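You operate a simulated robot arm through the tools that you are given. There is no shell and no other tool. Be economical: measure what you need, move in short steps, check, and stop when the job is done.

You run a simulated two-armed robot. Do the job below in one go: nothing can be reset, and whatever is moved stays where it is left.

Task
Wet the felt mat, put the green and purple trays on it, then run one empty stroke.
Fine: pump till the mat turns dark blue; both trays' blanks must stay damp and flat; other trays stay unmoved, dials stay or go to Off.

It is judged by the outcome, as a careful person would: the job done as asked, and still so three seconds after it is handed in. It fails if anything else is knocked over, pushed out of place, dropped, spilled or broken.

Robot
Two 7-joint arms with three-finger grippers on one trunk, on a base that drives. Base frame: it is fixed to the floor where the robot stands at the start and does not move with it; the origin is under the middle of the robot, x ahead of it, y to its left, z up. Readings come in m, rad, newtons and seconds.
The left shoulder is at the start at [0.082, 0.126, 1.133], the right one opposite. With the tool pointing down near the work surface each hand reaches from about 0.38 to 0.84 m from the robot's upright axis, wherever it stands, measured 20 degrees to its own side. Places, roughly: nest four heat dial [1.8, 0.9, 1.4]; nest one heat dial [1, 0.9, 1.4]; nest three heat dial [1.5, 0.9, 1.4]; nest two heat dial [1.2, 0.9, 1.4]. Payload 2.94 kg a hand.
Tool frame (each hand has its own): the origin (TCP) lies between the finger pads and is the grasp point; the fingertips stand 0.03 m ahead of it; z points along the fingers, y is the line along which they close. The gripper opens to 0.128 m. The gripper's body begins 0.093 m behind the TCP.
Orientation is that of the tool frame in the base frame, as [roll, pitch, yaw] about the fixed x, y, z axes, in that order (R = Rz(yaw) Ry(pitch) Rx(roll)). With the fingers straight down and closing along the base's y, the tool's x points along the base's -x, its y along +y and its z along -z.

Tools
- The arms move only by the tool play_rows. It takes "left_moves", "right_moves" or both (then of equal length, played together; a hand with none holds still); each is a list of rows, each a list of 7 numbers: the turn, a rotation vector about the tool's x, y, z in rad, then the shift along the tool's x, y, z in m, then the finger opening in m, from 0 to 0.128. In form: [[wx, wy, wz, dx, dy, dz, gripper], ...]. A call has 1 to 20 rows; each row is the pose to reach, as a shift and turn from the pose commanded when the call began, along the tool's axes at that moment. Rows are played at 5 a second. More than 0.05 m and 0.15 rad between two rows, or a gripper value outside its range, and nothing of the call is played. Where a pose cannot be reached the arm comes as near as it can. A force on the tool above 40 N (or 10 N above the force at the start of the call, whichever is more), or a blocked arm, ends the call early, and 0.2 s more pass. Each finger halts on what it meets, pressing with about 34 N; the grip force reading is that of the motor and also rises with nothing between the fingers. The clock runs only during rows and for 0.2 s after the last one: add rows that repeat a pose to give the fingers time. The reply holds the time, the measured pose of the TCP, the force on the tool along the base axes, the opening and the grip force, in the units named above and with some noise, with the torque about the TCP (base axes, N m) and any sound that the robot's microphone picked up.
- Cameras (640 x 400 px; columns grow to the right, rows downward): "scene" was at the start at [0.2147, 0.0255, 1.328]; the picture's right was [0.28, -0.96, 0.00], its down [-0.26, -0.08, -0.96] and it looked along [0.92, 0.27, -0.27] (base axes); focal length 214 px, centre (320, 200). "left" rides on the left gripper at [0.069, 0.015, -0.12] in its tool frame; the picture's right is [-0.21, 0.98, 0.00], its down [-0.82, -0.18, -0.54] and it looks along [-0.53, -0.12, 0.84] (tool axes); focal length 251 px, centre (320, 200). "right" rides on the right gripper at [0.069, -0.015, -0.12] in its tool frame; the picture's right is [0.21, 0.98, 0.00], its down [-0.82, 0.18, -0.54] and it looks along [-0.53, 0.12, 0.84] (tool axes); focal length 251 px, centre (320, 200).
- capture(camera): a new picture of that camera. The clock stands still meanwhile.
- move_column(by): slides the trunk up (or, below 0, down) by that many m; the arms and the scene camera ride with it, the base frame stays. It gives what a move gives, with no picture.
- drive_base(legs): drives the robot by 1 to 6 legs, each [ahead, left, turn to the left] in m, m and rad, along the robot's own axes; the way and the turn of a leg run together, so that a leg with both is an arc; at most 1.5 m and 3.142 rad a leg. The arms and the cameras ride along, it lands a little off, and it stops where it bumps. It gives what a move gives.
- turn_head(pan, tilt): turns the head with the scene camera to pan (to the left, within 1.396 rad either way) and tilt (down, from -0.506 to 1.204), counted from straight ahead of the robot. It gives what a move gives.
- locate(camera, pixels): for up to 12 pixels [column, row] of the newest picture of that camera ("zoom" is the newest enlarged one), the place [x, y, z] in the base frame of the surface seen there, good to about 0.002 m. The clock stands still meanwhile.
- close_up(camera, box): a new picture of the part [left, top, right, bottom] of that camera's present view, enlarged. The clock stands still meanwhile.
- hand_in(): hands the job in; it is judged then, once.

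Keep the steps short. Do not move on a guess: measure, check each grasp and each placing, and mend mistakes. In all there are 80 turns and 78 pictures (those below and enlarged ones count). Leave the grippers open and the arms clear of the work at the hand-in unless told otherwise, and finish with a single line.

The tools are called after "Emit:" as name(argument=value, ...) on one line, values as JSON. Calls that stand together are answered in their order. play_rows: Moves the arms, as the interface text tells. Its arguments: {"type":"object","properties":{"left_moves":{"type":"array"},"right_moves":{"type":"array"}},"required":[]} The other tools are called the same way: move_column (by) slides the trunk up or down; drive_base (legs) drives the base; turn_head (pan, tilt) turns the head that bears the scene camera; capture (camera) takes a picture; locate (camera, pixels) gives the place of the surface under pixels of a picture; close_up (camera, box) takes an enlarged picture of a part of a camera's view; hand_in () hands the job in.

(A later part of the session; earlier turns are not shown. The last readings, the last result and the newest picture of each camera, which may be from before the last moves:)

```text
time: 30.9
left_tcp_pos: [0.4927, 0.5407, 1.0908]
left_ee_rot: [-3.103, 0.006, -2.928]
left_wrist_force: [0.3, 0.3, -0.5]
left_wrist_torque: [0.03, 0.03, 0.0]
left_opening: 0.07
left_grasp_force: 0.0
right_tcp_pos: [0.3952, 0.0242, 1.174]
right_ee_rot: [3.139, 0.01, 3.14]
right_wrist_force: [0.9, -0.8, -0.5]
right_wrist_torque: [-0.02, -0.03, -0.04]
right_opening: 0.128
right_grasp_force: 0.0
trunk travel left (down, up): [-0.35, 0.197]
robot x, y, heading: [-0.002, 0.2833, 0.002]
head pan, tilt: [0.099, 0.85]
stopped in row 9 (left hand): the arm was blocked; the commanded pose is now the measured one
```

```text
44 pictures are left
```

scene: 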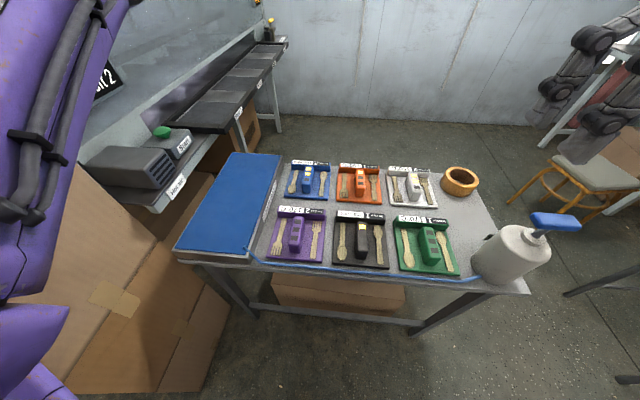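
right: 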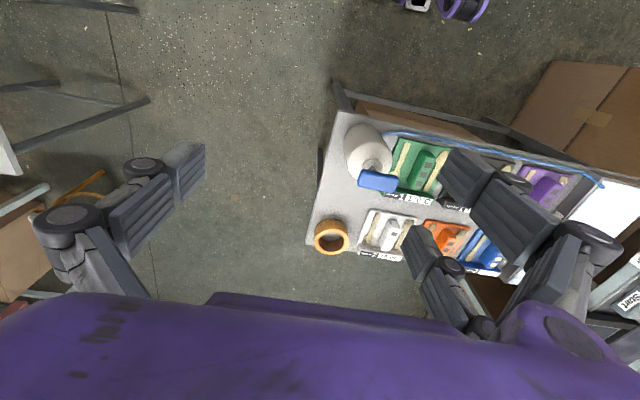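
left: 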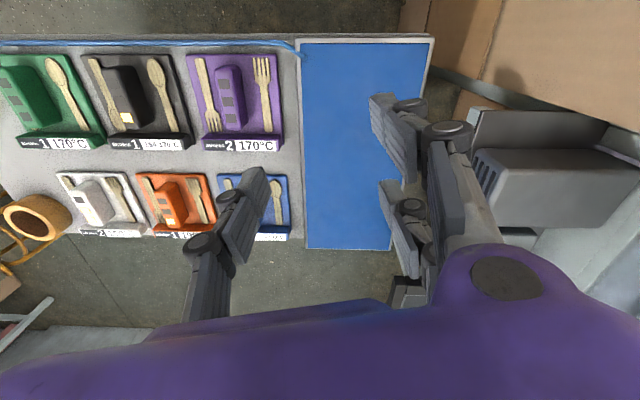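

The left arm was blocked at y = 0.54 and turned slightly. I look with the scene camera before going on.

Emit:
capture(camera="scene")

Emit:
capture(camera="right")

```text
43 pictures are left
```

scene: 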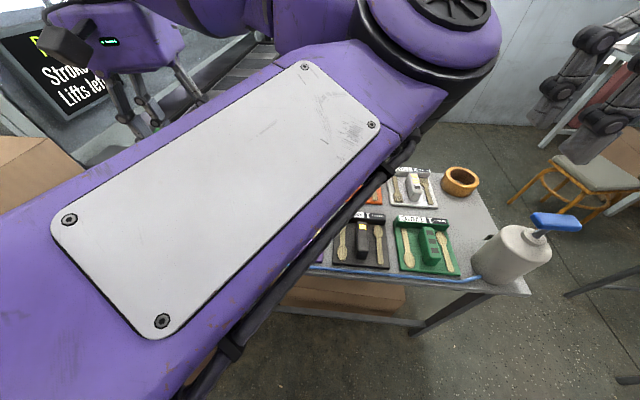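

```text
42 pictures are left
```

right: 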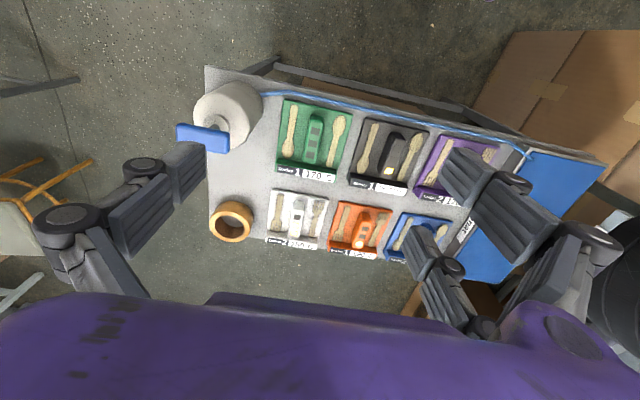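

The arm is folded at shoulder height with the elbow far ahead, which looks like the block. I back the hand out, straighten it and go lower before crossing over.

Emit:
play_rows(left_moves=[[-0.008, 0, 0.05, -0.004, 0.02, 0.0, 0.07], [-0.016, 0, 0.1, -0.009, 0.04, 0.0, 0.07], [-0.027, 0, 0.15, -0.013, 0.06, 0.02, 0.07], [-0.038, 0, 0.213, -0.017, 0.078, 0.05, 0.07], [-0.038, 0, 0.213, -0.017, 0.078, 0.09, 0.07], [-0.038, 0, 0.213, -0.017, 0.078, 0.11, 0.07], [-0.038, 0, 0.213, -0.017, 0.078, 0.11, 0.07]])

Emit:
capture(camera="scene")

```text
time: 32.5
left_tcp_pos: [0.4932, 0.616, 0.9791]
left_ee_rot: [3.14, 0.012, 3.139]
left_wrist_force: [0.2, 0.3, -0.3]
left_wrist_torque: [0.01, -0.01, -0.03]
left_opening: 0.0702
left_grasp_force: 0.1
right_tcp_pos: [0.3949, 0.0245, 1.1729]
right_ee_rot: [3.138, 0.008, 3.14]
right_wrist_force: [1.0, 0.1, -0.2]
right_wrist_torque: [0.04, 0.02, 0.04]
right_opening: 0.128
right_grasp_force: 0.0
trunk travel left (down, up): [-0.35, 0.197]
robot x, y, heading: [-0.0016, 0.2813, 0.002]
head pan, tilt: [0.099, 0.85]
```

```text
41 pictures are left
```

scene: 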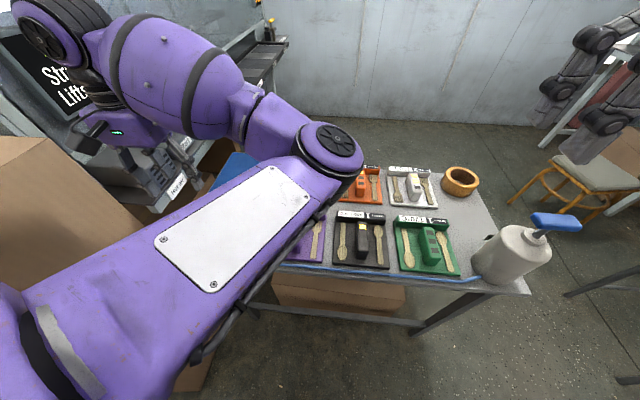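

I measure where the left elbow is, to judge how close it came to the right hand.

Emit:
locate(camera="scene", pixels=[[335, 140], [320, 165], [215, 230], [600, 50], [590, 120], [150, 60]])

```text
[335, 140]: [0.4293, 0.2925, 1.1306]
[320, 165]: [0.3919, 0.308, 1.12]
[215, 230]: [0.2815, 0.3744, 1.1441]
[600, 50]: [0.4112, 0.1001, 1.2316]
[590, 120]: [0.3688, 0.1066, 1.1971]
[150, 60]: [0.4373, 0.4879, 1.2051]
```

The left elbow comes close to the right hand's fingers (y about 0.10), so they probably touched. I move the right hand back and to the right.

Emit:
play_rows(right_moves=[[0, 0, 0, 0.015, -0.03, 0.01, 0.128], [0, 0, 0, 0.03, -0.06, 0.02, 0.128], [0, 0, 0, 0.045, -0.09, 0.03, 0.128], [0, 0, 0, 0.06, -0.12, 0.04, 0.128], [0, 0, 0, 0.075, -0.15, 0.05, 0.128], [0, 0, 0, 0.09, -0.18, 0.06, 0.128]])

```text
time: 34.0
left_tcp_pos: [0.4945, 0.6153, 0.9802]
left_ee_rot: [3.139, 0.01, 3.14]
left_wrist_force: [-0.2, -0.3, 0.3]
left_wrist_torque: [-0.01, -0.03, -0.01]
left_opening: 0.0701
left_grasp_force: 0.0
right_tcp_pos: [0.3042, -0.1559, 1.1108]
right_ee_rot: [3.139, 0.01, 3.14]
right_wrist_force: [0.2, -0.8, -0.4]
right_wrist_torque: [0.01, -0.01, 0.01]
right_opening: 0.1278
right_grasp_force: 0.0
trunk travel left (down, up): [-0.35, 0.197]
robot x, y, heading: [0.0009, 0.2796, -0.0]
head pan, tilt: [0.099, 0.85]
```

The right hand is clear. I now take the left hand across, above the purple handle at (0.512, 0.381), staying at z 0.98.

Emit:
play_rows(left_moves=[[0, 0, 0, -0.004, -0.035, 0, 0.07], [0, 0, 0, -0.008, -0.07, 0, 0.07], [0, 0, 0, -0.012, -0.105, 0, 0.07], [0, 0, 0, -0.016, -0.14, 0, 0.07], [0, 0, 0, -0.018, -0.175, 0, 0.07], [0, 0, 0, -0.018, -0.21, 0, 0.07], [0, 0, 0, -0.018, -0.234, 0, 0.07], [0, 0, 0, -0.018, -0.234, 0, 0.07]])

Emit:
capture(camera="left")

```text
time: 36.0
left_tcp_pos: [0.5275, 0.5022, 0.9625]
left_ee_rot: [3.119, -0.09, -3.078]
left_wrist_force: [0.6, 0.3, 0.1]
left_wrist_torque: [0.0, 0.0, 0.01]
left_opening: 0.0699
left_grasp_force: 0.0
left hand out of reach, approached as far as the arm can: row 4, 5, 6, 7, 8
right_tcp_pos: [0.3054, -0.1548, 1.1112]
right_ee_rot: [3.137, 0.008, 3.14]
right_wrist_force: [0.0, -0.4, 0.9]
right_wrist_torque: [-0.01, -0.02, 0.0]
right_opening: 0.128
right_grasp_force: 0.0
trunk travel left (down, up): [-0.35, 0.197]
robot x, y, heading: [0.0016, 0.2814, 0.0]
head pan, tilt: [0.099, 0.85]
stopped in row 8 (left hand): the arm was blocked; the commanded pose is now the measured one
```

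```text
40 pictures are left
```

left: 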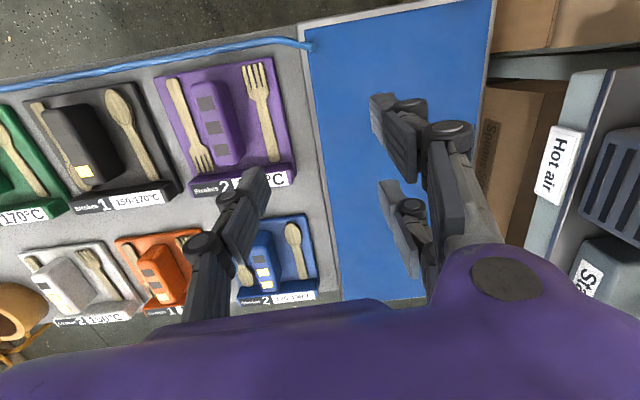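

The left hand cannot come further inward than about 0.22 m left of the robot's axis. I square the hand up and then drive right so the purple tray lies at a better angle.

Emit:
play_rows(left_moves=[[0.007, -0.03, 0.02, 0.01, 0.035, -0.005, 0.07], [0.015, -0.06, 0.04, 0.02, 0.07, -0.01, 0.07], [0.022, -0.09, 0.064, 0.03, 0.11, -0.02, 0.07], [0.022, -0.09, 0.064, 0.03, 0.11, -0.02, 0.07]])

Emit:
drive_base(legs=[[0, -0.17, 0]])

```text
time: 37.0
left_tcp_pos: [0.4951, 0.6036, 0.9924]
left_ee_rot: [-3.139, 0.008, 3.128]
left_wrist_force: [0.6, -0.4, -0.4]
left_wrist_torque: [0.05, 0.02, -0.01]
left_opening: 0.0702
left_grasp_force: 0.1
right_tcp_pos: [0.306, -0.156, 1.1109]
right_ee_rot: [3.139, 0.01, 3.138]
right_wrist_force: [0.0, -1.2, 0.1]
right_wrist_torque: [0.01, -0.02, -0.02]
right_opening: 0.1279
right_grasp_force: 0.1
trunk travel left (down, up): [-0.35, 0.197]
robot x, y, heading: [-0.0011, 0.2827, 0.002]
head pan, tilt: [0.099, 0.85]
```

```text
time: 39.1
left_tcp_pos: [0.4962, 0.4347, 0.9911]
left_ee_rot: [-3.138, 0.008, 3.131]
left_wrist_force: [-0.1, -0.1, 0.4]
left_wrist_torque: [0.03, -0.02, 0.02]
left_opening: 0.07
left_grasp_force: 0.0
right_tcp_pos: [0.3057, -0.3235, 1.1109]
right_ee_rot: [3.137, 0.009, 3.139]
right_wrist_force: [0.4, -0.3, -0.4]
right_wrist_torque: [0.01, -0.01, 0.01]
right_opening: 0.128
right_grasp_force: 0.1
trunk travel left (down, up): [-0.35, 0.197]
robot x, y, heading: [0.004, 0.1182, 0.01]
head pan, tilt: [0.099, 0.85]
```

Left hand is at (0.496, 0.435, 0.991), upright. I shift over the purple handle and check with the wrist camera.

Emit:
play_rows(left_moves=[[0, 0.008, -0.01, -0.008, -0.027, 0.0, 0.07], [-0.003, 0.008, -0.01, -0.016, -0.054, 0.03, 0.07], [-0.003, 0.008, -0.01, -0.016, -0.054, 0.06, 0.07], [-0.003, 0.008, -0.01, -0.016, -0.054, 0.06, 0.07]])

Emit:
capture(camera="left")

Emit:
capture(camera="scene")

```text
time: 40.1
left_tcp_pos: [0.5118, 0.3805, 0.9318]
left_ee_rot: [-3.141, 0.0, 3.14]
left_wrist_force: [0.3, 0.4, 0.8]
left_wrist_torque: [0.03, 0.02, -0.01]
left_opening: 0.0699
left_grasp_force: 0.2
right_tcp_pos: [0.3053, -0.3245, 1.1118]
right_ee_rot: [3.136, 0.01, 3.138]
right_wrist_force: [-0.4, 0.7, -1.2]
right_wrist_torque: [0.0, -0.02, -0.01]
right_opening: 0.1279
right_grasp_force: 0.1
trunk travel left (down, up): [-0.35, 0.197]
robot x, y, heading: [-0.0028, 0.1146, 0.003]
head pan, tilt: [0.099, 0.85]
```

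```text
39 pictures are left
```

left: 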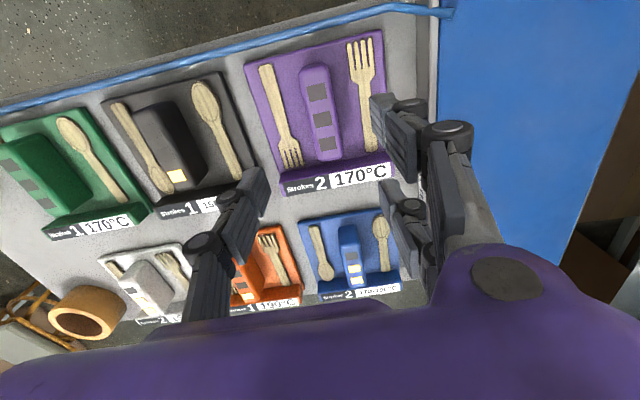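

```text
38 pictures are left
```

scene: 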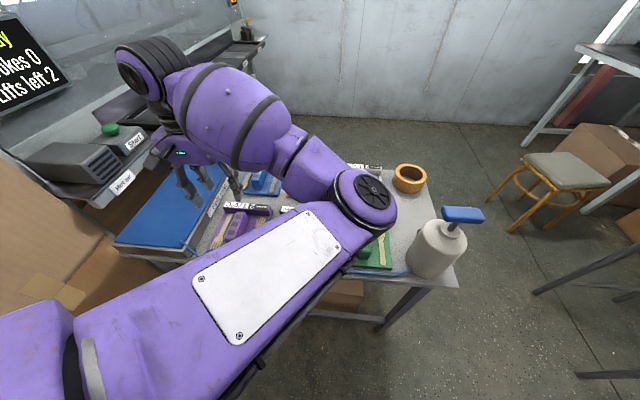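

The handle shows at columns about 303–343 around row 122, near the expected 320. I locate its edges for a fine correction.

Emit:
locate(camera="left", pixels=[[308, 95], [318, 93], [328, 92], [312, 145], [322, 145], [334, 143], [304, 120], [338, 118], [345, 118], [280, 110], [368, 110]])

Emit:
close_up(camera="left", box=[230, 30, 430, 210])

```text
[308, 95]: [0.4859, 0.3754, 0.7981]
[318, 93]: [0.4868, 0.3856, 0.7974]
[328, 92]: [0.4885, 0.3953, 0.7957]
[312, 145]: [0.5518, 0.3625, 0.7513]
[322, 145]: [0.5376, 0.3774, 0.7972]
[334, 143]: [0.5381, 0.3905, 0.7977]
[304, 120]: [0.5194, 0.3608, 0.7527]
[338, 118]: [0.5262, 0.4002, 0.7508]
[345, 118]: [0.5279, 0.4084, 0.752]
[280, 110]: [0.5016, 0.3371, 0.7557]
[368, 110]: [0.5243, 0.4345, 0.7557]
```

```text
2.22 times, centred on (330, 120) of left
```

zoom: 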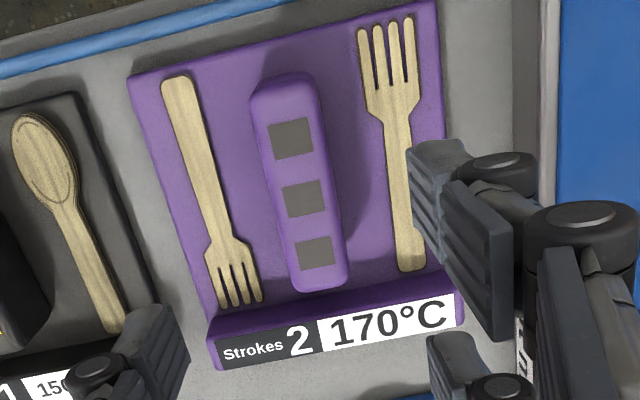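

Handle centre is y ≈ 0.383; cutlery tops are at 0.757. I descend to TCP z 0.796 (tips 0.766, above the cutlery) with the fingers at 0.062, then close.

Emit:
play_rows(left_moves=[[0, 0, 0, 0, 0.002, 0.04, 0.062], [0, 0, 0, 0, 0.002, 0.08, 0.062], [0, 0, 0, 0, 0.002, 0.11, 0.062], [0, 0, 0, 0, 0.002, 0.13, 0.062], [0, 0, 0, 0, 0.002, 0.136, 0.062], [0, 0, 0, 0, 0.002, 0.136, 0.062]])

Emit:
capture(camera="left")

```text
time: 41.5
left_tcp_pos: [0.5112, 0.3834, 0.7965]
left_ee_rot: [-3.141, -0.002, 3.139]
left_wrist_force: [0.3, 0.6, 0.0]
left_wrist_torque: [0.01, -0.01, -0.02]
left_opening: 0.062
left_grasp_force: 0.1
right_tcp_pos: [0.3057, -0.3239, 1.1111]
right_ee_rot: [3.138, 0.01, 3.14]
right_wrist_force: [-0.1, -0.2, 0.5]
right_wrist_torque: [0.01, 0.03, 0.02]
right_opening: 0.1282
right_grasp_force: 0.0
trunk travel left (down, up): [-0.35, 0.197]
robot x, y, heading: [0.002, 0.1128, 0.002]
head pan, tilt: [0.099, 0.85]
```

```text
36 pictures are left
```

left: 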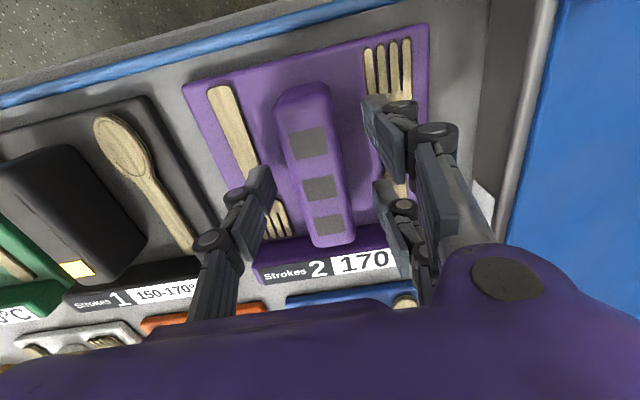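

The fingers straddle the handle. I close on it without moving.

Emit:
play_rows(left_moves=[[0, 0, 0, 0, 0, 0, 0.045], [0, 0, 0, 0, 0, 0, 0.035], [0, 0, 0, 0, 0, 0, 0.02], [0, 0, 0, 0, 0, 0, 0.01], [0, 0, 0, 0, 0, 0, 0.0], [0, 0, 0, 0, 0, 0, 0.0], [0, 0, 0, 0, 0, 0, 0.0]])

Emit:
capture(camera="left")

```text
time: 43.1
left_tcp_pos: [0.5115, 0.3842, 0.796]
left_ee_rot: [-3.141, 0.0, 3.14]
left_wrist_force: [-0.2, -0.3, 0.9]
left_wrist_torque: [0.03, 0.06, 0.09]
left_opening: 0.0295
left_grasp_force: 33.7
right_tcp_pos: [0.3072, -0.3243, 1.1103]
right_ee_rot: [3.14, 0.01, 3.141]
right_wrist_force: [0.6, -0.7, -0.2]
right_wrist_torque: [0.01, -0.01, -0.04]
right_opening: 0.128
right_grasp_force: 0.1
trunk travel left (down, up): [-0.35, 0.197]
robot x, y, heading: [0.0006, 0.1145, 0.005]
head pan, tilt: [0.099, 0.85]
```

```text
35 pictures are left
```

left: 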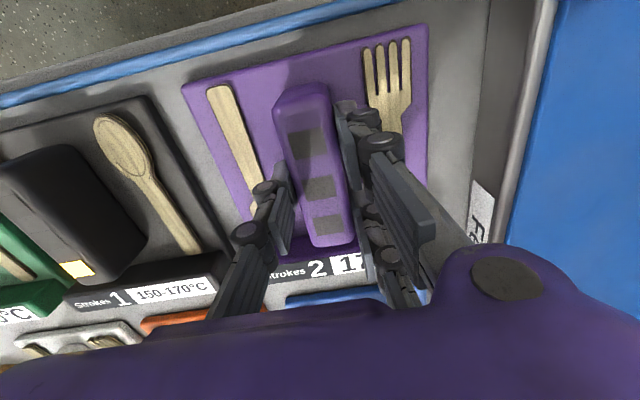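

Firm grip: opening 0.0295, 34 N. I lift straight up 0.13 m in gentle steps.

Emit:
play_rows(left_moves=[[0, 0, 0, 0, 0, -0.005, 0.0], [0, 0, 0, 0, 0, -0.015, 0.0], [0, 0, 0, 0, 0, -0.03, 0.0], [0, 0, 0, 0, 0, -0.05, 0.0], [0, 0, 0, 0, 0, -0.07, 0.0], [0, 0, 0, 0, 0, -0.09, 0.0], [0, 0, 0, 0, 0, -0.11, 0.0], [0, 0, 0, 0, 0, -0.125, 0.0], [0, 0, 0, 0, 0, -0.13, 0.0]])

Emit:
capture(camera="left")

Emit:
capture(camera="scene")

```text
time: 45.1
left_tcp_pos: [0.512, 0.382, 0.9268]
left_ee_rot: [-3.14, -0.003, 3.14]
left_wrist_force: [-0.3, 0.2, -2.5]
left_wrist_torque: [-0.02, 0.06, 0.0]
left_opening: 0.0296
left_grasp_force: 33.8
right_tcp_pos: [0.3066, -0.3246, 1.1112]
right_ee_rot: [3.137, 0.009, 3.139]
right_wrist_force: [0.5, 0.2, 0.4]
right_wrist_torque: [-0.02, 0.02, 0.05]
right_opening: 0.128
right_grasp_force: 0.1
trunk travel left (down, up): [-0.35, 0.197]
robot x, y, heading: [-0.0017, 0.1138, 0.004]
head pan, tilt: [0.099, 0.85]
```

```text
34 pictures are left
```

left: 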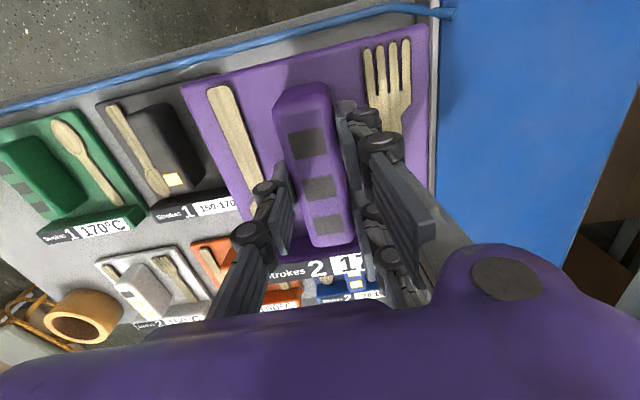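

```text
33 pictures are left
```

scene: 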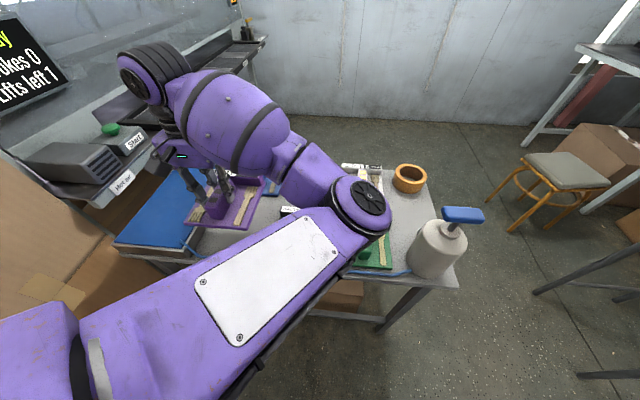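

The tray is level and the counter shows one lift left, so each tray gets one lift only. I carry purple 0.218 m left, over the mat, at the same height.

Emit:
play_rows(left_moves=[[0, 0, 0, 0, 0.01, 0, 0.0], [0, 0, 0, 0, 0.03, 0, 0.0], [0, 0, 0, -0.002, 0.055, 0, 0.0], [0, 0, 0, -0.004, 0.08, 0, 0.0], [0, 0, 0, -0.006, 0.105, 0, 0.0], [0, 0, 0, -0.006, 0.13, 0, 0.0], [0, 0, 0, -0.006, 0.155, 0, 0.0], [0, 0, 0, -0.006, 0.18, 0, 0.0], [0, 0, 0, -0.006, 0.2, 0, 0.0], [0, 0, 0, -0.006, 0.213, 0, 0.0], [0, 0, 0, -0.006, 0.218, 0, 0.0], [0, 0, 0, -0.006, 0.218, 0, 0.0]])

Emit:
capture(camera="left")

Emit:
capture(camera="scene")

```text
time: 47.7
left_tcp_pos: [0.519, 0.6022, 0.9257]
left_ee_rot: [-3.141, -0.002, 3.14]
left_wrist_force: [0.0, 0.6, -3.5]
left_wrist_torque: [-0.02, 0.07, -0.03]
left_opening: 0.0298
left_grasp_force: 34.0
right_tcp_pos: [0.3067, -0.3239, 1.1112]
right_ee_rot: [3.139, 0.009, 3.14]
right_wrist_force: [-0.3, -0.9, -0.3]
right_wrist_torque: [0.03, 0.01, 0.0]
right_opening: 0.1279
right_grasp_force: 0.0
trunk travel left (down, up): [-0.35, 0.197]
robot x, y, heading: [0.0034, 0.1149, 0.001]
head pan, tilt: [0.099, 0.85]
```

```text
32 pictures are left
```

left: 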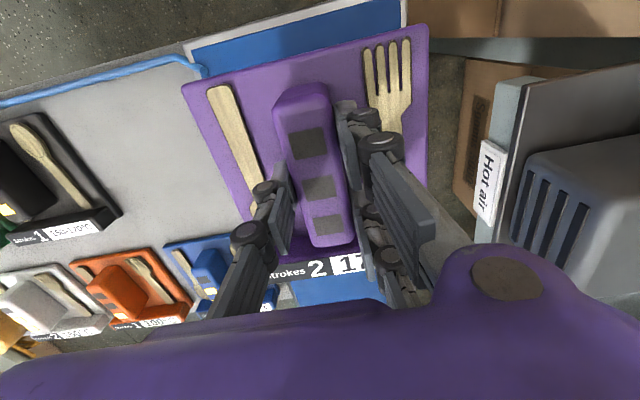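

```text
31 pictures are left
```

scene: 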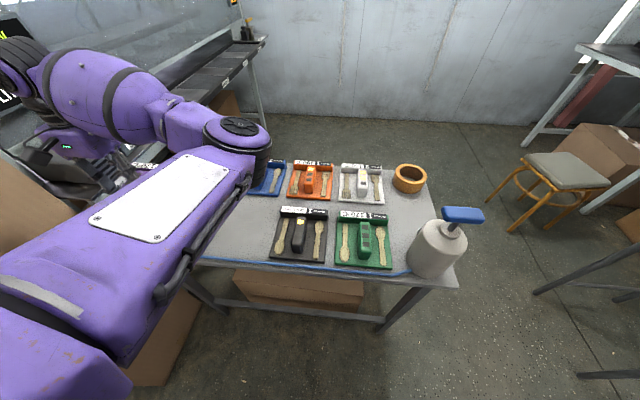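

Purple hangs over the mat. I locate the mat's visible front corners and the tray's edges before lowering.

Emit:
locate(camera="left", pixels=[[200, 62], [398, 8], [190, 45], [184, 88], [425, 27], [425, 195], [237, 215], [300, 292], [360, 290], [250, 50]])

```text
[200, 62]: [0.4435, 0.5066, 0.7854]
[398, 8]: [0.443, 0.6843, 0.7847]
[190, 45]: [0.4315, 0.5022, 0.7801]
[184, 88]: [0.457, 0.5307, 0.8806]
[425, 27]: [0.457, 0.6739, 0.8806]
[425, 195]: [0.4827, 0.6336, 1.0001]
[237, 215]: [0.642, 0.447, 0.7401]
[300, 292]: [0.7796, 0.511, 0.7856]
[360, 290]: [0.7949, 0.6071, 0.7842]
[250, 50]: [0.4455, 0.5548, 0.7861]
```

The mat spans y 0.507–0.684 and x from 0.443; the tray is y 0.531–0.674, x from 0.457. I shift 6 mm right and lower gently to touch.

Emit:
play_rows(left_moves=[[0, 0, 0, 0, -0.003, 0.015, 0.0], [0, 0, 0, 0, -0.006, 0.035, 0.0], [0, 0, 0, 0, -0.006, 0.055, 0.0], [0, 0, 0, 0, -0.006, 0.07, 0.0], [0, 0, 0, 0, -0.006, 0.078, 0.0], [0, 0, 0, 0, -0.006, 0.081, 0.0], [0, 0, 0, 0, -0.006, 0.083, 0.0], [0, 0, 0, 0, -0.006, 0.084, 0.0], [0, 0, 0, 0, -0.006, 0.084, 0.0]])

```text
time: 49.7
left_tcp_pos: [0.5182, 0.5958, 0.8421]
left_ee_rot: [-3.14, -0.002, 3.141]
left_wrist_force: [-0.1, -0.2, -3.6]
left_wrist_torque: [-0.01, 0.02, 0.01]
left_opening: 0.0294
left_grasp_force: 34.2
right_tcp_pos: [0.3067, -0.3238, 1.1108]
right_ee_rot: [3.138, 0.01, 3.14]
right_wrist_force: [0.0, -0.3, -0.4]
right_wrist_torque: [0.0, 0.01, 0.02]
right_opening: 0.1281
right_grasp_force: 0.0
trunk travel left (down, up): [-0.35, 0.197]
robot x, y, heading: [0.0021, 0.1109, 0.006]
head pan, tilt: [0.099, 0.85]
```

Still carrying the full 3.6 N, so it is just above the mat. I lower in 1 mm steps.

Emit:
play_rows(left_moves=[[0, 0, 0, 0, 0, 0.001, 0.0], [0, 0, 0, 0, 0, 0.002, 0.0], [0, 0, 0, 0, 0, 0.003, 0.0], [0, 0, 0, 0, 0, 0.003, 0.0]])

Emit:
capture(camera="left")

```text
time: 50.7
left_tcp_pos: [0.5175, 0.5949, 0.8415]
left_ee_rot: [3.139, 0.003, 3.139]
left_wrist_force: [3.6, 1.4, 22.7]
left_wrist_torque: [0.06, 0.83, 0.02]
left_opening: 0.0295
left_grasp_force: 34.7
right_tcp_pos: [0.3041, -0.3249, 1.1106]
right_ee_rot: [3.139, 0.012, 3.14]
right_wrist_force: [0.0, -0.4, -0.3]
right_wrist_torque: [0.03, -0.01, 0.0]
right_opening: 0.1278
right_grasp_force: 0.0
trunk travel left (down, up): [-0.35, 0.197]
robot x, y, heading: [-0.0025, 0.1125, 0.001]
head pan, tilt: [0.099, 0.85]
```

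```text
30 pictures are left
```

left: 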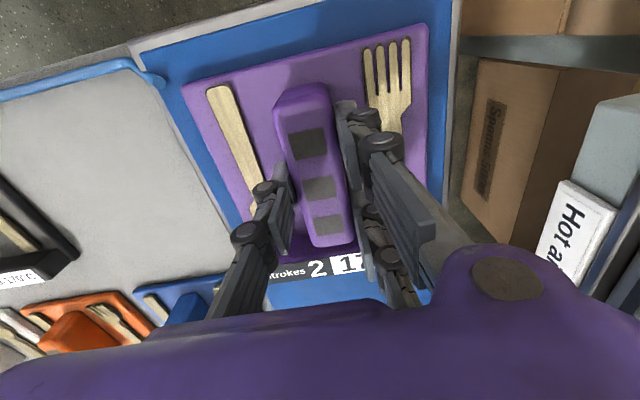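

It is down on the mat (23 N up), square and inside the edges. I ease the pressure, open to 0.062, and rise.

Emit:
play_rows(left_moves=[[0, 0, 0, 0, 0, -0.001, 0.0], [0, 0, 0, 0, 0, -0.001, 0.03], [0, 0, 0, 0, 0, -0.001, 0.045], [0, 0, 0, 0, 0, -0.001, 0.06], [0, 0, 0, 0, 0, -0.001, 0.06], [0, 0, 0, 0, 0, -0.02, 0.06], [0, 0, 0, 0, 0, -0.05, 0.06], [0, 0, 0, 0, 0, -0.09, 0.06], [0, 0, 0, 0, 0, -0.13, 0.06], [0, 0, 0, 0, 0, -0.15, 0.06]])

Emit:
capture(camera="left")

```text
time: 52.9
left_tcp_pos: [0.5166, 0.594, 0.9893]
left_ee_rot: [-3.14, -0.001, 3.141]
left_wrist_force: [0.0, 0.2, -0.3]
left_wrist_torque: [0.0, 0.02, 0.0]
left_opening: 0.0602
left_grasp_force: 0.1
right_tcp_pos: [0.3062, -0.3238, 1.1111]
right_ee_rot: [3.137, 0.009, 3.139]
right_wrist_force: [0.4, 0.1, 0.5]
right_wrist_torque: [0.02, 0.0, -0.01]
right_opening: 0.128
right_grasp_force: 0.1
trunk travel left (down, up): [-0.35, 0.197]
robot x, y, heading: [-0.0017, 0.1123, -0.007]
head pan, tilt: [0.099, 0.85]
```

```text
29 pictures are left
```

left: 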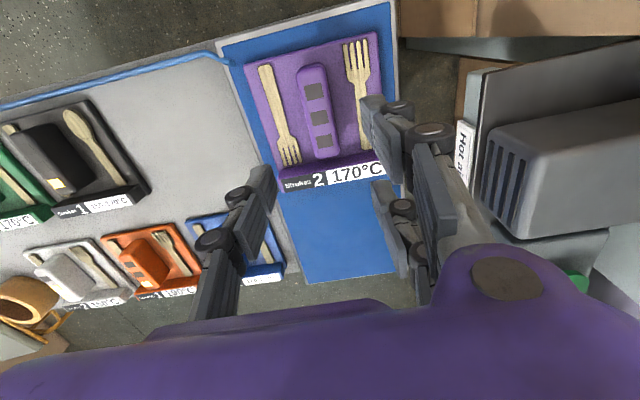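

Purple sits well on the mat. Next is green, which needs the robot about 0.35 m to the right. I measure the free space on the right and the remaining mat space.

Emit:
locate(camera="left", pixels=[[285, 193], [380, 178], [303, 283], [397, 272], [290, 215], [247, 68], [376, 33]])

Emit:
turn_head(pan=-0.5, tilt=0.75)

Emit:
capture(camera="scene")

```text
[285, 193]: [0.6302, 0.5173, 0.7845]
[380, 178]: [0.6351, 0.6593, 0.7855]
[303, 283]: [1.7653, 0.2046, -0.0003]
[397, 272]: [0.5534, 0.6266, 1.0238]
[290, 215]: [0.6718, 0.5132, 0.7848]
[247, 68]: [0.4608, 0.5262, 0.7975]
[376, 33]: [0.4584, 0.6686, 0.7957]
```

```text
time: 53.9
left_tcp_pos: [0.5174, 0.595, 0.9891]
left_ee_rot: [-3.141, -0.002, 3.141]
left_wrist_force: [0.5, 0.2, 0.2]
left_wrist_torque: [-0.01, -0.01, 0.02]
left_opening: 0.0601
left_grasp_force: 0.0
right_tcp_pos: [0.3058, -0.3231, 1.1113]
right_ee_rot: [3.139, 0.008, 3.141]
right_wrist_force: [0.2, -0.2, -0.8]
right_wrist_torque: [0.01, -0.01, -0.02]
right_opening: 0.1281
right_grasp_force: 0.0
trunk travel left (down, up): [-0.35, 0.197]
robot x, y, heading: [0.0005, 0.1205, -0.0]
head pan, tilt: [-0.499, 0.75]
```

```text
28 pictures are left
```

scene: 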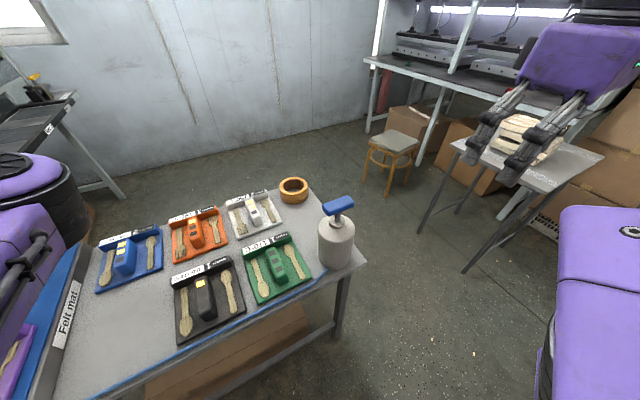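

A small table stands on the right. I locate it.

Emit:
locate(camera="scene", pixels=[[452, 145], [548, 190], [600, 155], [470, 272], [418, 232], [590, 260], [540, 380]])

```text
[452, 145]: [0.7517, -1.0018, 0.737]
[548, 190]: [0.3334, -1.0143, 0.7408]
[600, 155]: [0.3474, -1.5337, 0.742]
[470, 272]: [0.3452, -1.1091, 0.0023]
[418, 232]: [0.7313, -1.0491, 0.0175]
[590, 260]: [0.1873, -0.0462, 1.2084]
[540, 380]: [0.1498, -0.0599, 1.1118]
```

The small table is beyond y = -1.0, so there is room. I raise the trunk 0.1 m so the left elbow clears the pump, then drive right 0.35 m and look.

Emit:
move_column(by=0.1)

Emit:
drive_base(legs=[[0, -0.35, 0]])

Emit:
turn_head(pan=0.1, tilt=0.85)

Emit:
capture(camera="scene")

```text
time: 55.2
left_tcp_pos: [0.5182, 0.5941, 1.0887]
left_ee_rot: [3.141, -0.003, 3.14]
left_wrist_force: [0.2, 0.5, -0.6]
left_wrist_torque: [-0.02, 0.03, -0.01]
left_opening: 0.0602
left_grasp_force: 0.1
right_tcp_pos: [0.3069, -0.3239, 1.2118]
right_ee_rot: [3.138, 0.007, 3.14]
right_wrist_force: [-0.2, 0.4, 0.0]
right_wrist_torque: [0.0, 0.0, 0.02]
right_opening: 0.1279
right_grasp_force: 0.1
trunk travel left (down, up): [-0.45, 0.097]
robot x, y, heading: [-0.0001, 0.1105, -0.001]
head pan, tilt: [-0.499, 0.75]
```

```text
time: 58.8
left_tcp_pos: [0.5184, 0.2498, 1.0883]
left_ee_rot: [-3.141, -0.001, -3.141]
left_wrist_force: [0.7, -0.1, 0.0]
left_wrist_torque: [-0.01, 0.02, -0.03]
left_opening: 0.0598
left_grasp_force: 0.1
right_tcp_pos: [0.3077, -0.6706, 1.2117]
right_ee_rot: [3.138, 0.009, -3.141]
right_wrist_force: [0.0, -0.1, 0.1]
right_wrist_torque: [0.05, -0.01, 0.01]
right_opening: 0.128
right_grasp_force: 0.0
trunk travel left (down, up): [-0.45, 0.097]
robot x, y, heading: [0.0036, -0.2336, 0.004]
head pan, tilt: [-0.499, 0.75]
```

```text
time: 59.8
left_tcp_pos: [0.5173, 0.2498, 1.0888]
left_ee_rot: [3.141, -0.002, 3.141]
left_wrist_force: [0.0, -0.5, -0.1]
left_wrist_torque: [-0.03, 0.01, 0.02]
left_opening: 0.0598
left_grasp_force: 0.0
right_tcp_pos: [0.3078, -0.6683, 1.2114]
right_ee_rot: [3.138, 0.008, 3.141]
right_wrist_force: [-0.6, 0.7, 1.0]
right_wrist_torque: [0.0, 0.02, 0.01]
right_opening: 0.128
right_grasp_force: 0.0
trunk travel left (down, up): [-0.45, 0.097]
robot x, y, heading: [0.0017, -0.2338, 0.006]
head pan, tilt: [0.099, 0.85]
```

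```text
27 pictures are left
```

scene: 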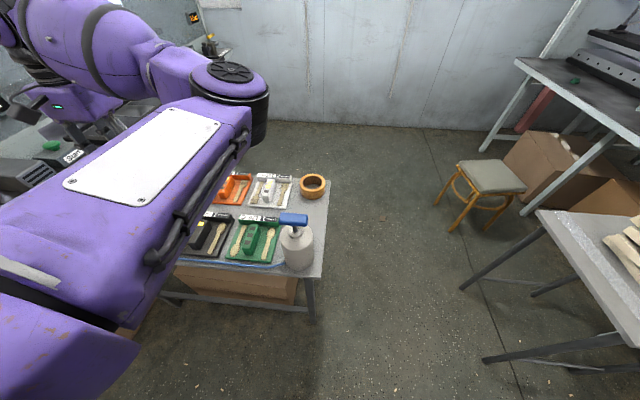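

I move the left hand down and across toward the green tray to (0.512, 0.11, 0.98), and check the elbow against the pump.

Emit:
play_rows(left_moves=[[0, 0, 0, 0, -0.02, 0.03, 0.06], [0, 0, 0, 0.001, -0.045, 0.06, 0.06], [0, 0, 0, 0.002, -0.075, 0.085, 0.06], [0, 0, 0, 0.004, -0.105, 0.1, 0.06], [0, 0, 0, 0.005, -0.14, 0.108, 0.06], [0, 0, 0, 0.005, -0.14, 0.108, 0.06]])

Emit:
capture(camera="scene")

Emit:
locate(camera="scene", pixels=[[300, 150], [290, 165], [270, 170], [250, 180]])

```text
time: 61.2
left_tcp_pos: [0.5131, 0.1118, 0.9814]
left_ee_rot: [-3.14, -0.001, -3.141]
left_wrist_force: [0.0, 0.2, -0.3]
left_wrist_torque: [-0.01, 0.01, 0.03]
left_opening: 0.0597
left_grasp_force: 0.1
right_tcp_pos: [0.3078, -0.6699, 1.2107]
right_ee_rot: [3.14, 0.007, -3.141]
right_wrist_force: [-0.4, 0.6, -0.3]
right_wrist_torque: [-0.03, 0.02, -0.01]
right_opening: 0.1282
right_grasp_force: 0.0
trunk travel left (down, up): [-0.45, 0.097]
robot x, y, heading: [0.0019, -0.2338, 0.005]
head pan, tilt: [0.099, 0.85]
```

```text
26 pictures are left
```

scene: 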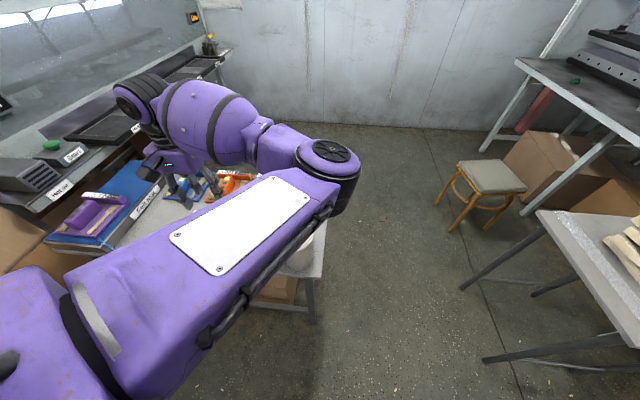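

```text
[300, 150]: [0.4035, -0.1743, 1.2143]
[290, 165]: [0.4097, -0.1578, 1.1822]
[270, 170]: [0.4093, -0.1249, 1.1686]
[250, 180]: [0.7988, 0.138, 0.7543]
```

The elbow top is at z about 1.2, above the pump (0.957). For margin I raise the trunk 0.06 m more, then move over the green handle and down to z 0.93.

Emit:
move_column(by=0.06)

Emit:
play_rows(left_moves=[[0, 0, 0, 0, -0.02, 0.02, 0.06], [0, 0, 0, 0.001, -0.04, 0.045, 0.06], [0, 0, 0, 0.001, -0.06, 0.075, 0.06], [0, 0, 0, 0.001, -0.08, 0.11, 0.06], [0, 0, 0, 0.001, -0.08, 0.11, 0.06]])

Emit:
capture(camera="left")

Emit:
capture(camera="scene")

```text
time: 62.2
left_tcp_pos: [0.5134, 0.1112, 1.0382]
left_ee_rot: [-3.141, -0.002, -3.141]
left_wrist_force: [-0.7, 0.1, -0.7]
left_wrist_torque: [0.01, 0.02, 0.0]
left_opening: 0.0599
left_grasp_force: 0.0
right_tcp_pos: [0.3081, -0.6688, 1.2704]
right_ee_rot: [3.137, 0.007, 3.14]
right_wrist_force: [0.5, 0.2, -0.8]
right_wrist_torque: [-0.04, -0.02, 0.01]
right_opening: 0.1279
right_grasp_force: 0.0
trunk travel left (down, up): [-0.51, 0.037]
robot x, y, heading: [-0.0001, -0.2379, 0.007]
head pan, tilt: [0.099, 0.85]
```

```text
time: 63.4
left_tcp_pos: [0.5124, 0.031, 0.9311]
left_ee_rot: [3.14, -0.003, 3.141]
left_wrist_force: [-0.2, 0.6, -0.9]
left_wrist_torque: [-0.01, -0.01, -0.01]
left_opening: 0.0599
left_grasp_force: 0.1
right_tcp_pos: [0.308, -0.6696, 1.272]
right_ee_rot: [-3.141, 0.01, -3.141]
right_wrist_force: [1.5, 0.7, -0.1]
right_wrist_torque: [-0.05, -0.02, 0.02]
right_opening: 0.1281
right_grasp_force: 0.0
trunk travel left (down, up): [-0.51, 0.037]
robot x, y, heading: [0.0032, -0.2314, 0.002]
head pan, tilt: [0.099, 0.85]
```

```text
25 pictures are left
```

left: 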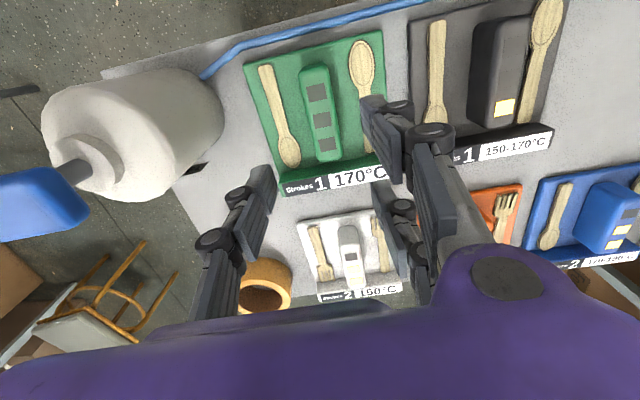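

```text
24 pictures are left
```

scene: 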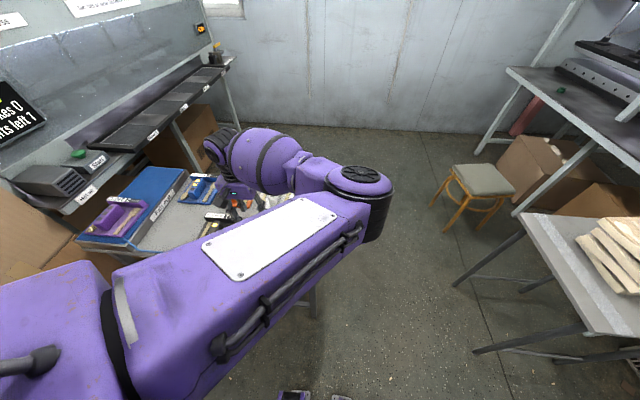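

I'm above green. I locate the handle edges in the left picture.

Emit:
locate(camera="left", pixels=[[312, 92], [322, 92], [328, 92], [318, 118], [326, 118], [322, 145], [334, 145], [346, 118], [304, 118], [245, 66], [383, 36]])

Emit:
close_up(camera="left", box=[230, 30, 430, 210])

```text
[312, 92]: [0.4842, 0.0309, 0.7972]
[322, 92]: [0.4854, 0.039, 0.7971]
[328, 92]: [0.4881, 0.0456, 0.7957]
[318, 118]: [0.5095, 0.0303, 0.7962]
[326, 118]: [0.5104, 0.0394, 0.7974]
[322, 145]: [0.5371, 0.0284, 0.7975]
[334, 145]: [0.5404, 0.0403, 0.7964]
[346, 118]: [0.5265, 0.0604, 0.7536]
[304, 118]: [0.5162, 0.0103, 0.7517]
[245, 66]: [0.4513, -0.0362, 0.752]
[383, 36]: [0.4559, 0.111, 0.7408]
```

```text
2.22 times, centred on (330, 120) of left
```

zoom: 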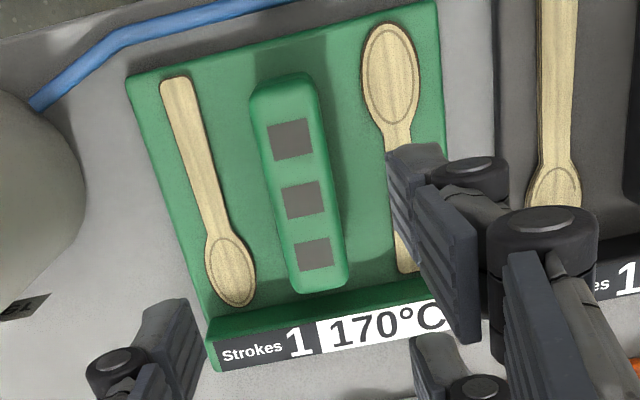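

The handle centre is y ≈ 0.032. I descend to TCP z 0.796 with 0.060 opening.

Emit:
play_rows(left_moves=[[0, 0, 0, 0, 0.001, 0.03, 0.06], [0, 0, 0, 0, 0.001, 0.065, 0.06], [0, 0, 0, 0, 0.001, 0.1, 0.06], [0, 0, 0, 0, 0.001, 0.125, 0.06], [0, 0, 0, 0, 0.001, 0.135, 0.06], [0, 0, 0, 0, 0.001, 0.135, 0.06]])

Emit:
capture(camera="left")

Emit:
capture(camera="scene")

```text
time: 64.8
left_tcp_pos: [0.5124, 0.0314, 0.7958]
left_ee_rot: [3.141, -0.003, 3.141]
left_wrist_force: [-0.9, -0.2, 0.2]
left_wrist_torque: [0.0, 0.01, 0.01]
left_opening: 0.0599
left_grasp_force: 0.0
right_tcp_pos: [0.309, -0.669, 1.2713]
right_ee_rot: [3.139, 0.008, -3.141]
right_wrist_force: [-0.3, 0.2, -0.3]
right_wrist_torque: [0.0, -0.02, 0.01]
right_opening: 0.1281
right_grasp_force: 0.1
trunk travel left (down, up): [-0.51, 0.037]
robot x, y, heading: [-0.0008, -0.2347, 0.006]
head pan, tilt: [0.099, 0.85]
```

```text
22 pictures are left
```

left: 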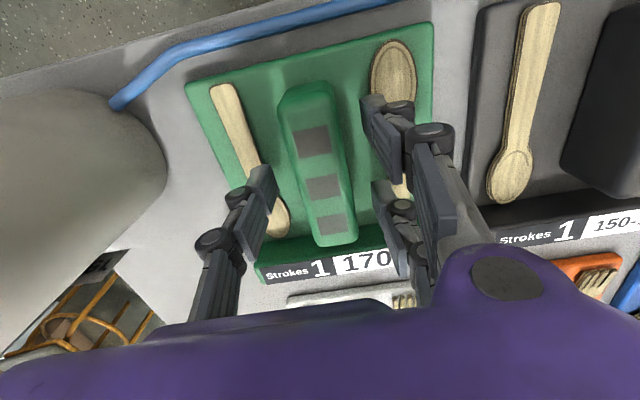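

```text
21 pictures are left
```

scene: 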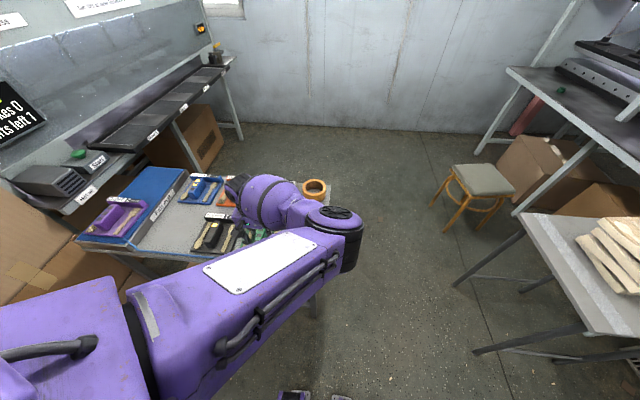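

The fingers straddle the green handle. I close.

Emit:
play_rows(left_moves=[[0, 0, 0, 0, 0, 0, 0.045], [0, 0, 0, 0, 0, 0, 0.035], [0, 0, 0, 0, 0, 0, 0.02], [0, 0, 0, 0, 0, 0, 0.01], [0, 0, 0, 0, 0, 0, 0.0], [0, 0, 0, 0, 0, 0, 0.0], [0, 0, 0, 0, 0, 0, 0.0]])

```text
time: 66.4
left_tcp_pos: [0.5119, 0.0318, 0.7964]
left_ee_rot: [-3.141, -0.001, 3.142]
left_wrist_force: [-0.1, 0.9, -0.5]
left_wrist_torque: [0.01, -0.08, 0.06]
left_opening: 0.0294
left_grasp_force: 34.5
right_tcp_pos: [0.3089, -0.6692, 1.2711]
right_ee_rot: [3.138, 0.01, -3.141]
right_wrist_force: [-0.2, -0.6, -0.6]
right_wrist_torque: [0.03, -0.01, -0.01]
right_opening: 0.128
right_grasp_force: 0.1
trunk travel left (down, up): [-0.51, 0.037]
robot x, y, heading: [-0.0011, -0.2345, 0.008]
head pan, tilt: [0.099, 0.85]
```

Gripped at 34 N. I lift straight up 0.17 m gently.

Emit:
play_rows(left_moves=[[0, 0, 0, 0, 0, -0.005, 0.0], [0, 0, 0, 0, 0, -0.015, 0.0], [0, 0, 0, 0, 0, -0.03, 0.0], [0, 0, 0, 0, 0, -0.05, 0.0], [0, 0, 0, 0, 0, -0.07, 0.0], [0, 0, 0, 0, 0, -0.09, 0.0], [0, 0, 0, 0, 0, -0.11, 0.0], [0, 0, 0, 0, 0, -0.13, 0.0], [0, 0, 0, 0, 0, -0.15, 0.0], [0, 0, 0, 0, 0, -0.165, 0.0], [0, 0, 0, 0, 0, -0.17, 0.0]])

Emit:
capture(camera="left")

```text
time: 68.8
left_tcp_pos: [0.5112, 0.031, 0.9664]
left_ee_rot: [-3.141, -0.001, 3.142]
left_wrist_force: [0.5, 1.0, -2.8]
left_wrist_torque: [0.0, 0.07, 0.01]
left_opening: 0.0296
left_grasp_force: 33.8
right_tcp_pos: [0.3091, -0.6698, 1.2719]
right_ee_rot: [3.139, 0.009, 3.14]
right_wrist_force: [-0.3, 0.5, 0.3]
right_wrist_torque: [0.0, -0.01, 0.01]
right_opening: 0.1279
right_grasp_force: 0.1
trunk travel left (down, up): [-0.51, 0.037]
robot x, y, heading: [0.0018, -0.2322, 0.003]
head pan, tilt: [0.099, 0.85]
```

```text
20 pictures are left
```

left: 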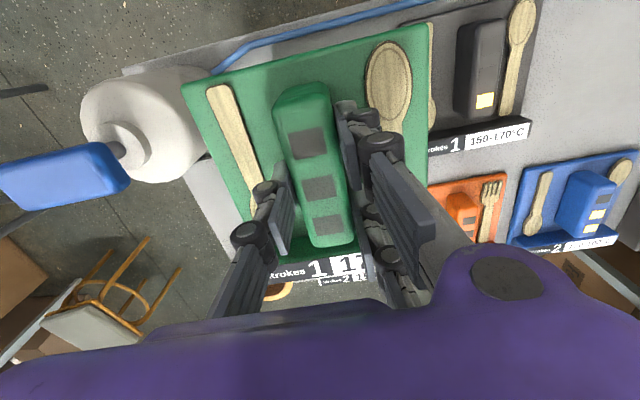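

Green is level and secure. I drive left 0.53 m in two short legs, carrying it.

Emit:
drive_base(legs=[[0, 0.27, 0], [0, 0.26, 0]])

Emit:
capture(camera="left")

```text
time: 74.2
left_tcp_pos: [0.5098, 0.5576, 0.9675]
left_ee_rot: [3.141, -0.003, 3.142]
left_wrist_force: [-0.9, -0.1, -2.7]
left_wrist_torque: [0.03, 0.12, -0.01]
left_opening: 0.0295
left_grasp_force: 33.5
right_tcp_pos: [0.3059, -0.1434, 1.2722]
right_ee_rot: [3.138, 0.009, 3.14]
right_wrist_force: [-0.2, 0.0, -0.4]
right_wrist_torque: [0.03, -0.02, 0.01]
right_opening: 0.1277
right_grasp_force: 0.1
trunk travel left (down, up): [-0.51, 0.037]
robot x, y, heading: [-0.0043, 0.2951, 0.007]
head pan, tilt: [0.099, 0.85]
```

```text
19 pictures are left
```

left: 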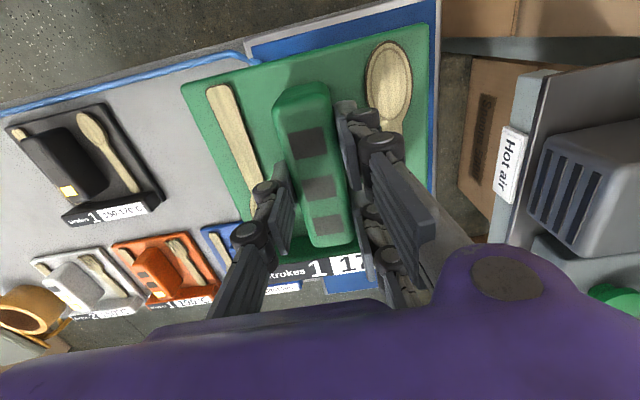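

I extend forward to (0.711, 0.595) at the same height.

Emit:
play_rows(left_moves=[[0, 0, 0, -0.01, 0.002, 0, 0.0], [0, 0, 0, -0.03, 0.006, 0, 0.0], [0, 0, 0, -0.055, 0.01, 0, 0.0], [0, 0, 0, -0.08, 0.015, 0, 0.0], [0, 0, 0, -0.105, 0.02, 0, 0.0], [0, 0, 0, -0.13, 0.025, 0, 0.0], [0, 0, 0, -0.155, 0.03, 0, 0.0], [0, 0, 0, -0.18, 0.034, 0, 0.0], [0, 0, 0, -0.195, 0.037, 0, 0.0], [0, 0, 0, -0.201, 0.037, 0, 0.0], [0, 0, 0, -0.201, 0.037, 0, 0.0]])

Emit:
capture(camera="left")

Emit:
capture(camera="scene")

```text
time: 76.6
left_tcp_pos: [0.7099, 0.595, 0.966]
left_ee_rot: [3.141, -0.002, 3.141]
left_wrist_force: [-0.5, 0.5, -2.9]
left_wrist_torque: [-0.02, 0.07, 0.04]
left_opening: 0.0296
left_grasp_force: 33.7
right_tcp_pos: [0.3063, -0.1446, 1.2714]
right_ee_rot: [3.139, 0.009, 3.14]
right_wrist_force: [0.6, -0.5, 0.1]
right_wrist_torque: [-0.01, 0.0, 0.04]
right_opening: 0.1281
right_grasp_force: 0.1
trunk travel left (down, up): [-0.51, 0.037]
robot x, y, heading: [-0.0018, 0.2925, 0.005]
head pan, tilt: [0.099, 0.85]
```

```text
18 pictures are left
```

left: 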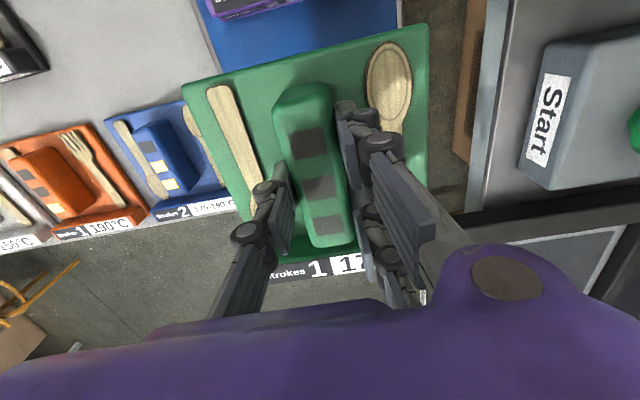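

```text
17 pictures are left
```

scene: 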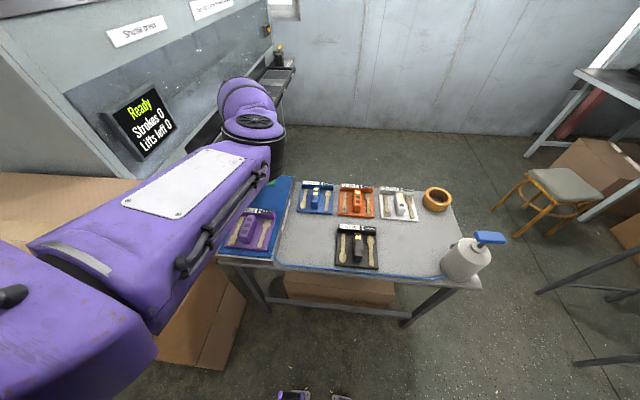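

Lifts left is now 0, as expected. I locate the mat edges, the purple tray's back edge and the green tray's edges.

Emit:
locate(camera="left", pixels=[[222, 12], [300, 3], [398, 15], [186, 90], [424, 30], [214, 65], [290, 30], [340, 275]])

Emit:
locate(camera="scene", pixels=[[235, 208], [275, 212], [280, 215], [290, 180], [272, 250], [226, 245]])

```text
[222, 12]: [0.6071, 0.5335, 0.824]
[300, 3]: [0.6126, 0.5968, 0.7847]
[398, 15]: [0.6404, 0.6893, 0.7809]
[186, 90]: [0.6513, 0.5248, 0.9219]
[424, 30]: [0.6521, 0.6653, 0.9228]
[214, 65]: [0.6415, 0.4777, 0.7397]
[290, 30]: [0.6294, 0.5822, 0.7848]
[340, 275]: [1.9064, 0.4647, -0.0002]
```

```text
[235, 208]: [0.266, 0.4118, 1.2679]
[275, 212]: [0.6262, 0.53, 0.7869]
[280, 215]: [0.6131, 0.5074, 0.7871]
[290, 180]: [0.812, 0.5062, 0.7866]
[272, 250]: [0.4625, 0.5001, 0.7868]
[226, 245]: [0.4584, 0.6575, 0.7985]
```

Green spans x 0.650 to about 0.812, y 0.524–0.666, well inside the mat and 3–4 cm clear of purple. I lower it gently.

Emit:
play_rows(left_moves=[[0, 0, 0, 0, 0, 0.015, 0.0], [0, 0, 0, 0, 0, 0.035, 0.0], [0, 0, 0, 0, 0, 0.055, 0.0], [0, 0, 0, 0, 0, 0.075, 0.0], [0, 0, 0, 0, 0, 0.095, 0.0], [0, 0, 0, 0, 0, 0.11, 0.0], [0, 0, 0, 0, 0, 0.117, 0.0], [0, 0, 0, 0, 0, 0.121, 0.0], [0, 0, 0, 0, 0, 0.123, 0.0], [0, 0, 0, 0, 0, 0.124, 0.0], [0, 0, 0, 0, 0, 0.125, 0.0]])

```text
time: 79.0
left_tcp_pos: [0.709, 0.5946, 0.8402]
left_ee_rot: [3.141, 0.001, 3.141]
left_wrist_force: [1.0, -0.1, -0.2]
left_wrist_torque: [-0.21, -0.16, 0.01]
left_opening: 0.0298
left_grasp_force: 34.2
right_tcp_pos: [0.3053, -0.1424, 1.2717]
right_ee_rot: [3.138, 0.01, 3.142]
right_wrist_force: [0.6, -0.8, -0.1]
right_wrist_torque: [-0.02, 0.0, -0.02]
right_opening: 0.128
right_grasp_force: 0.1
trunk travel left (down, up): [-0.51, 0.037]
robot x, y, heading: [-0.0036, 0.2967, 0.001]
head pan, tilt: [0.099, 0.85]
```

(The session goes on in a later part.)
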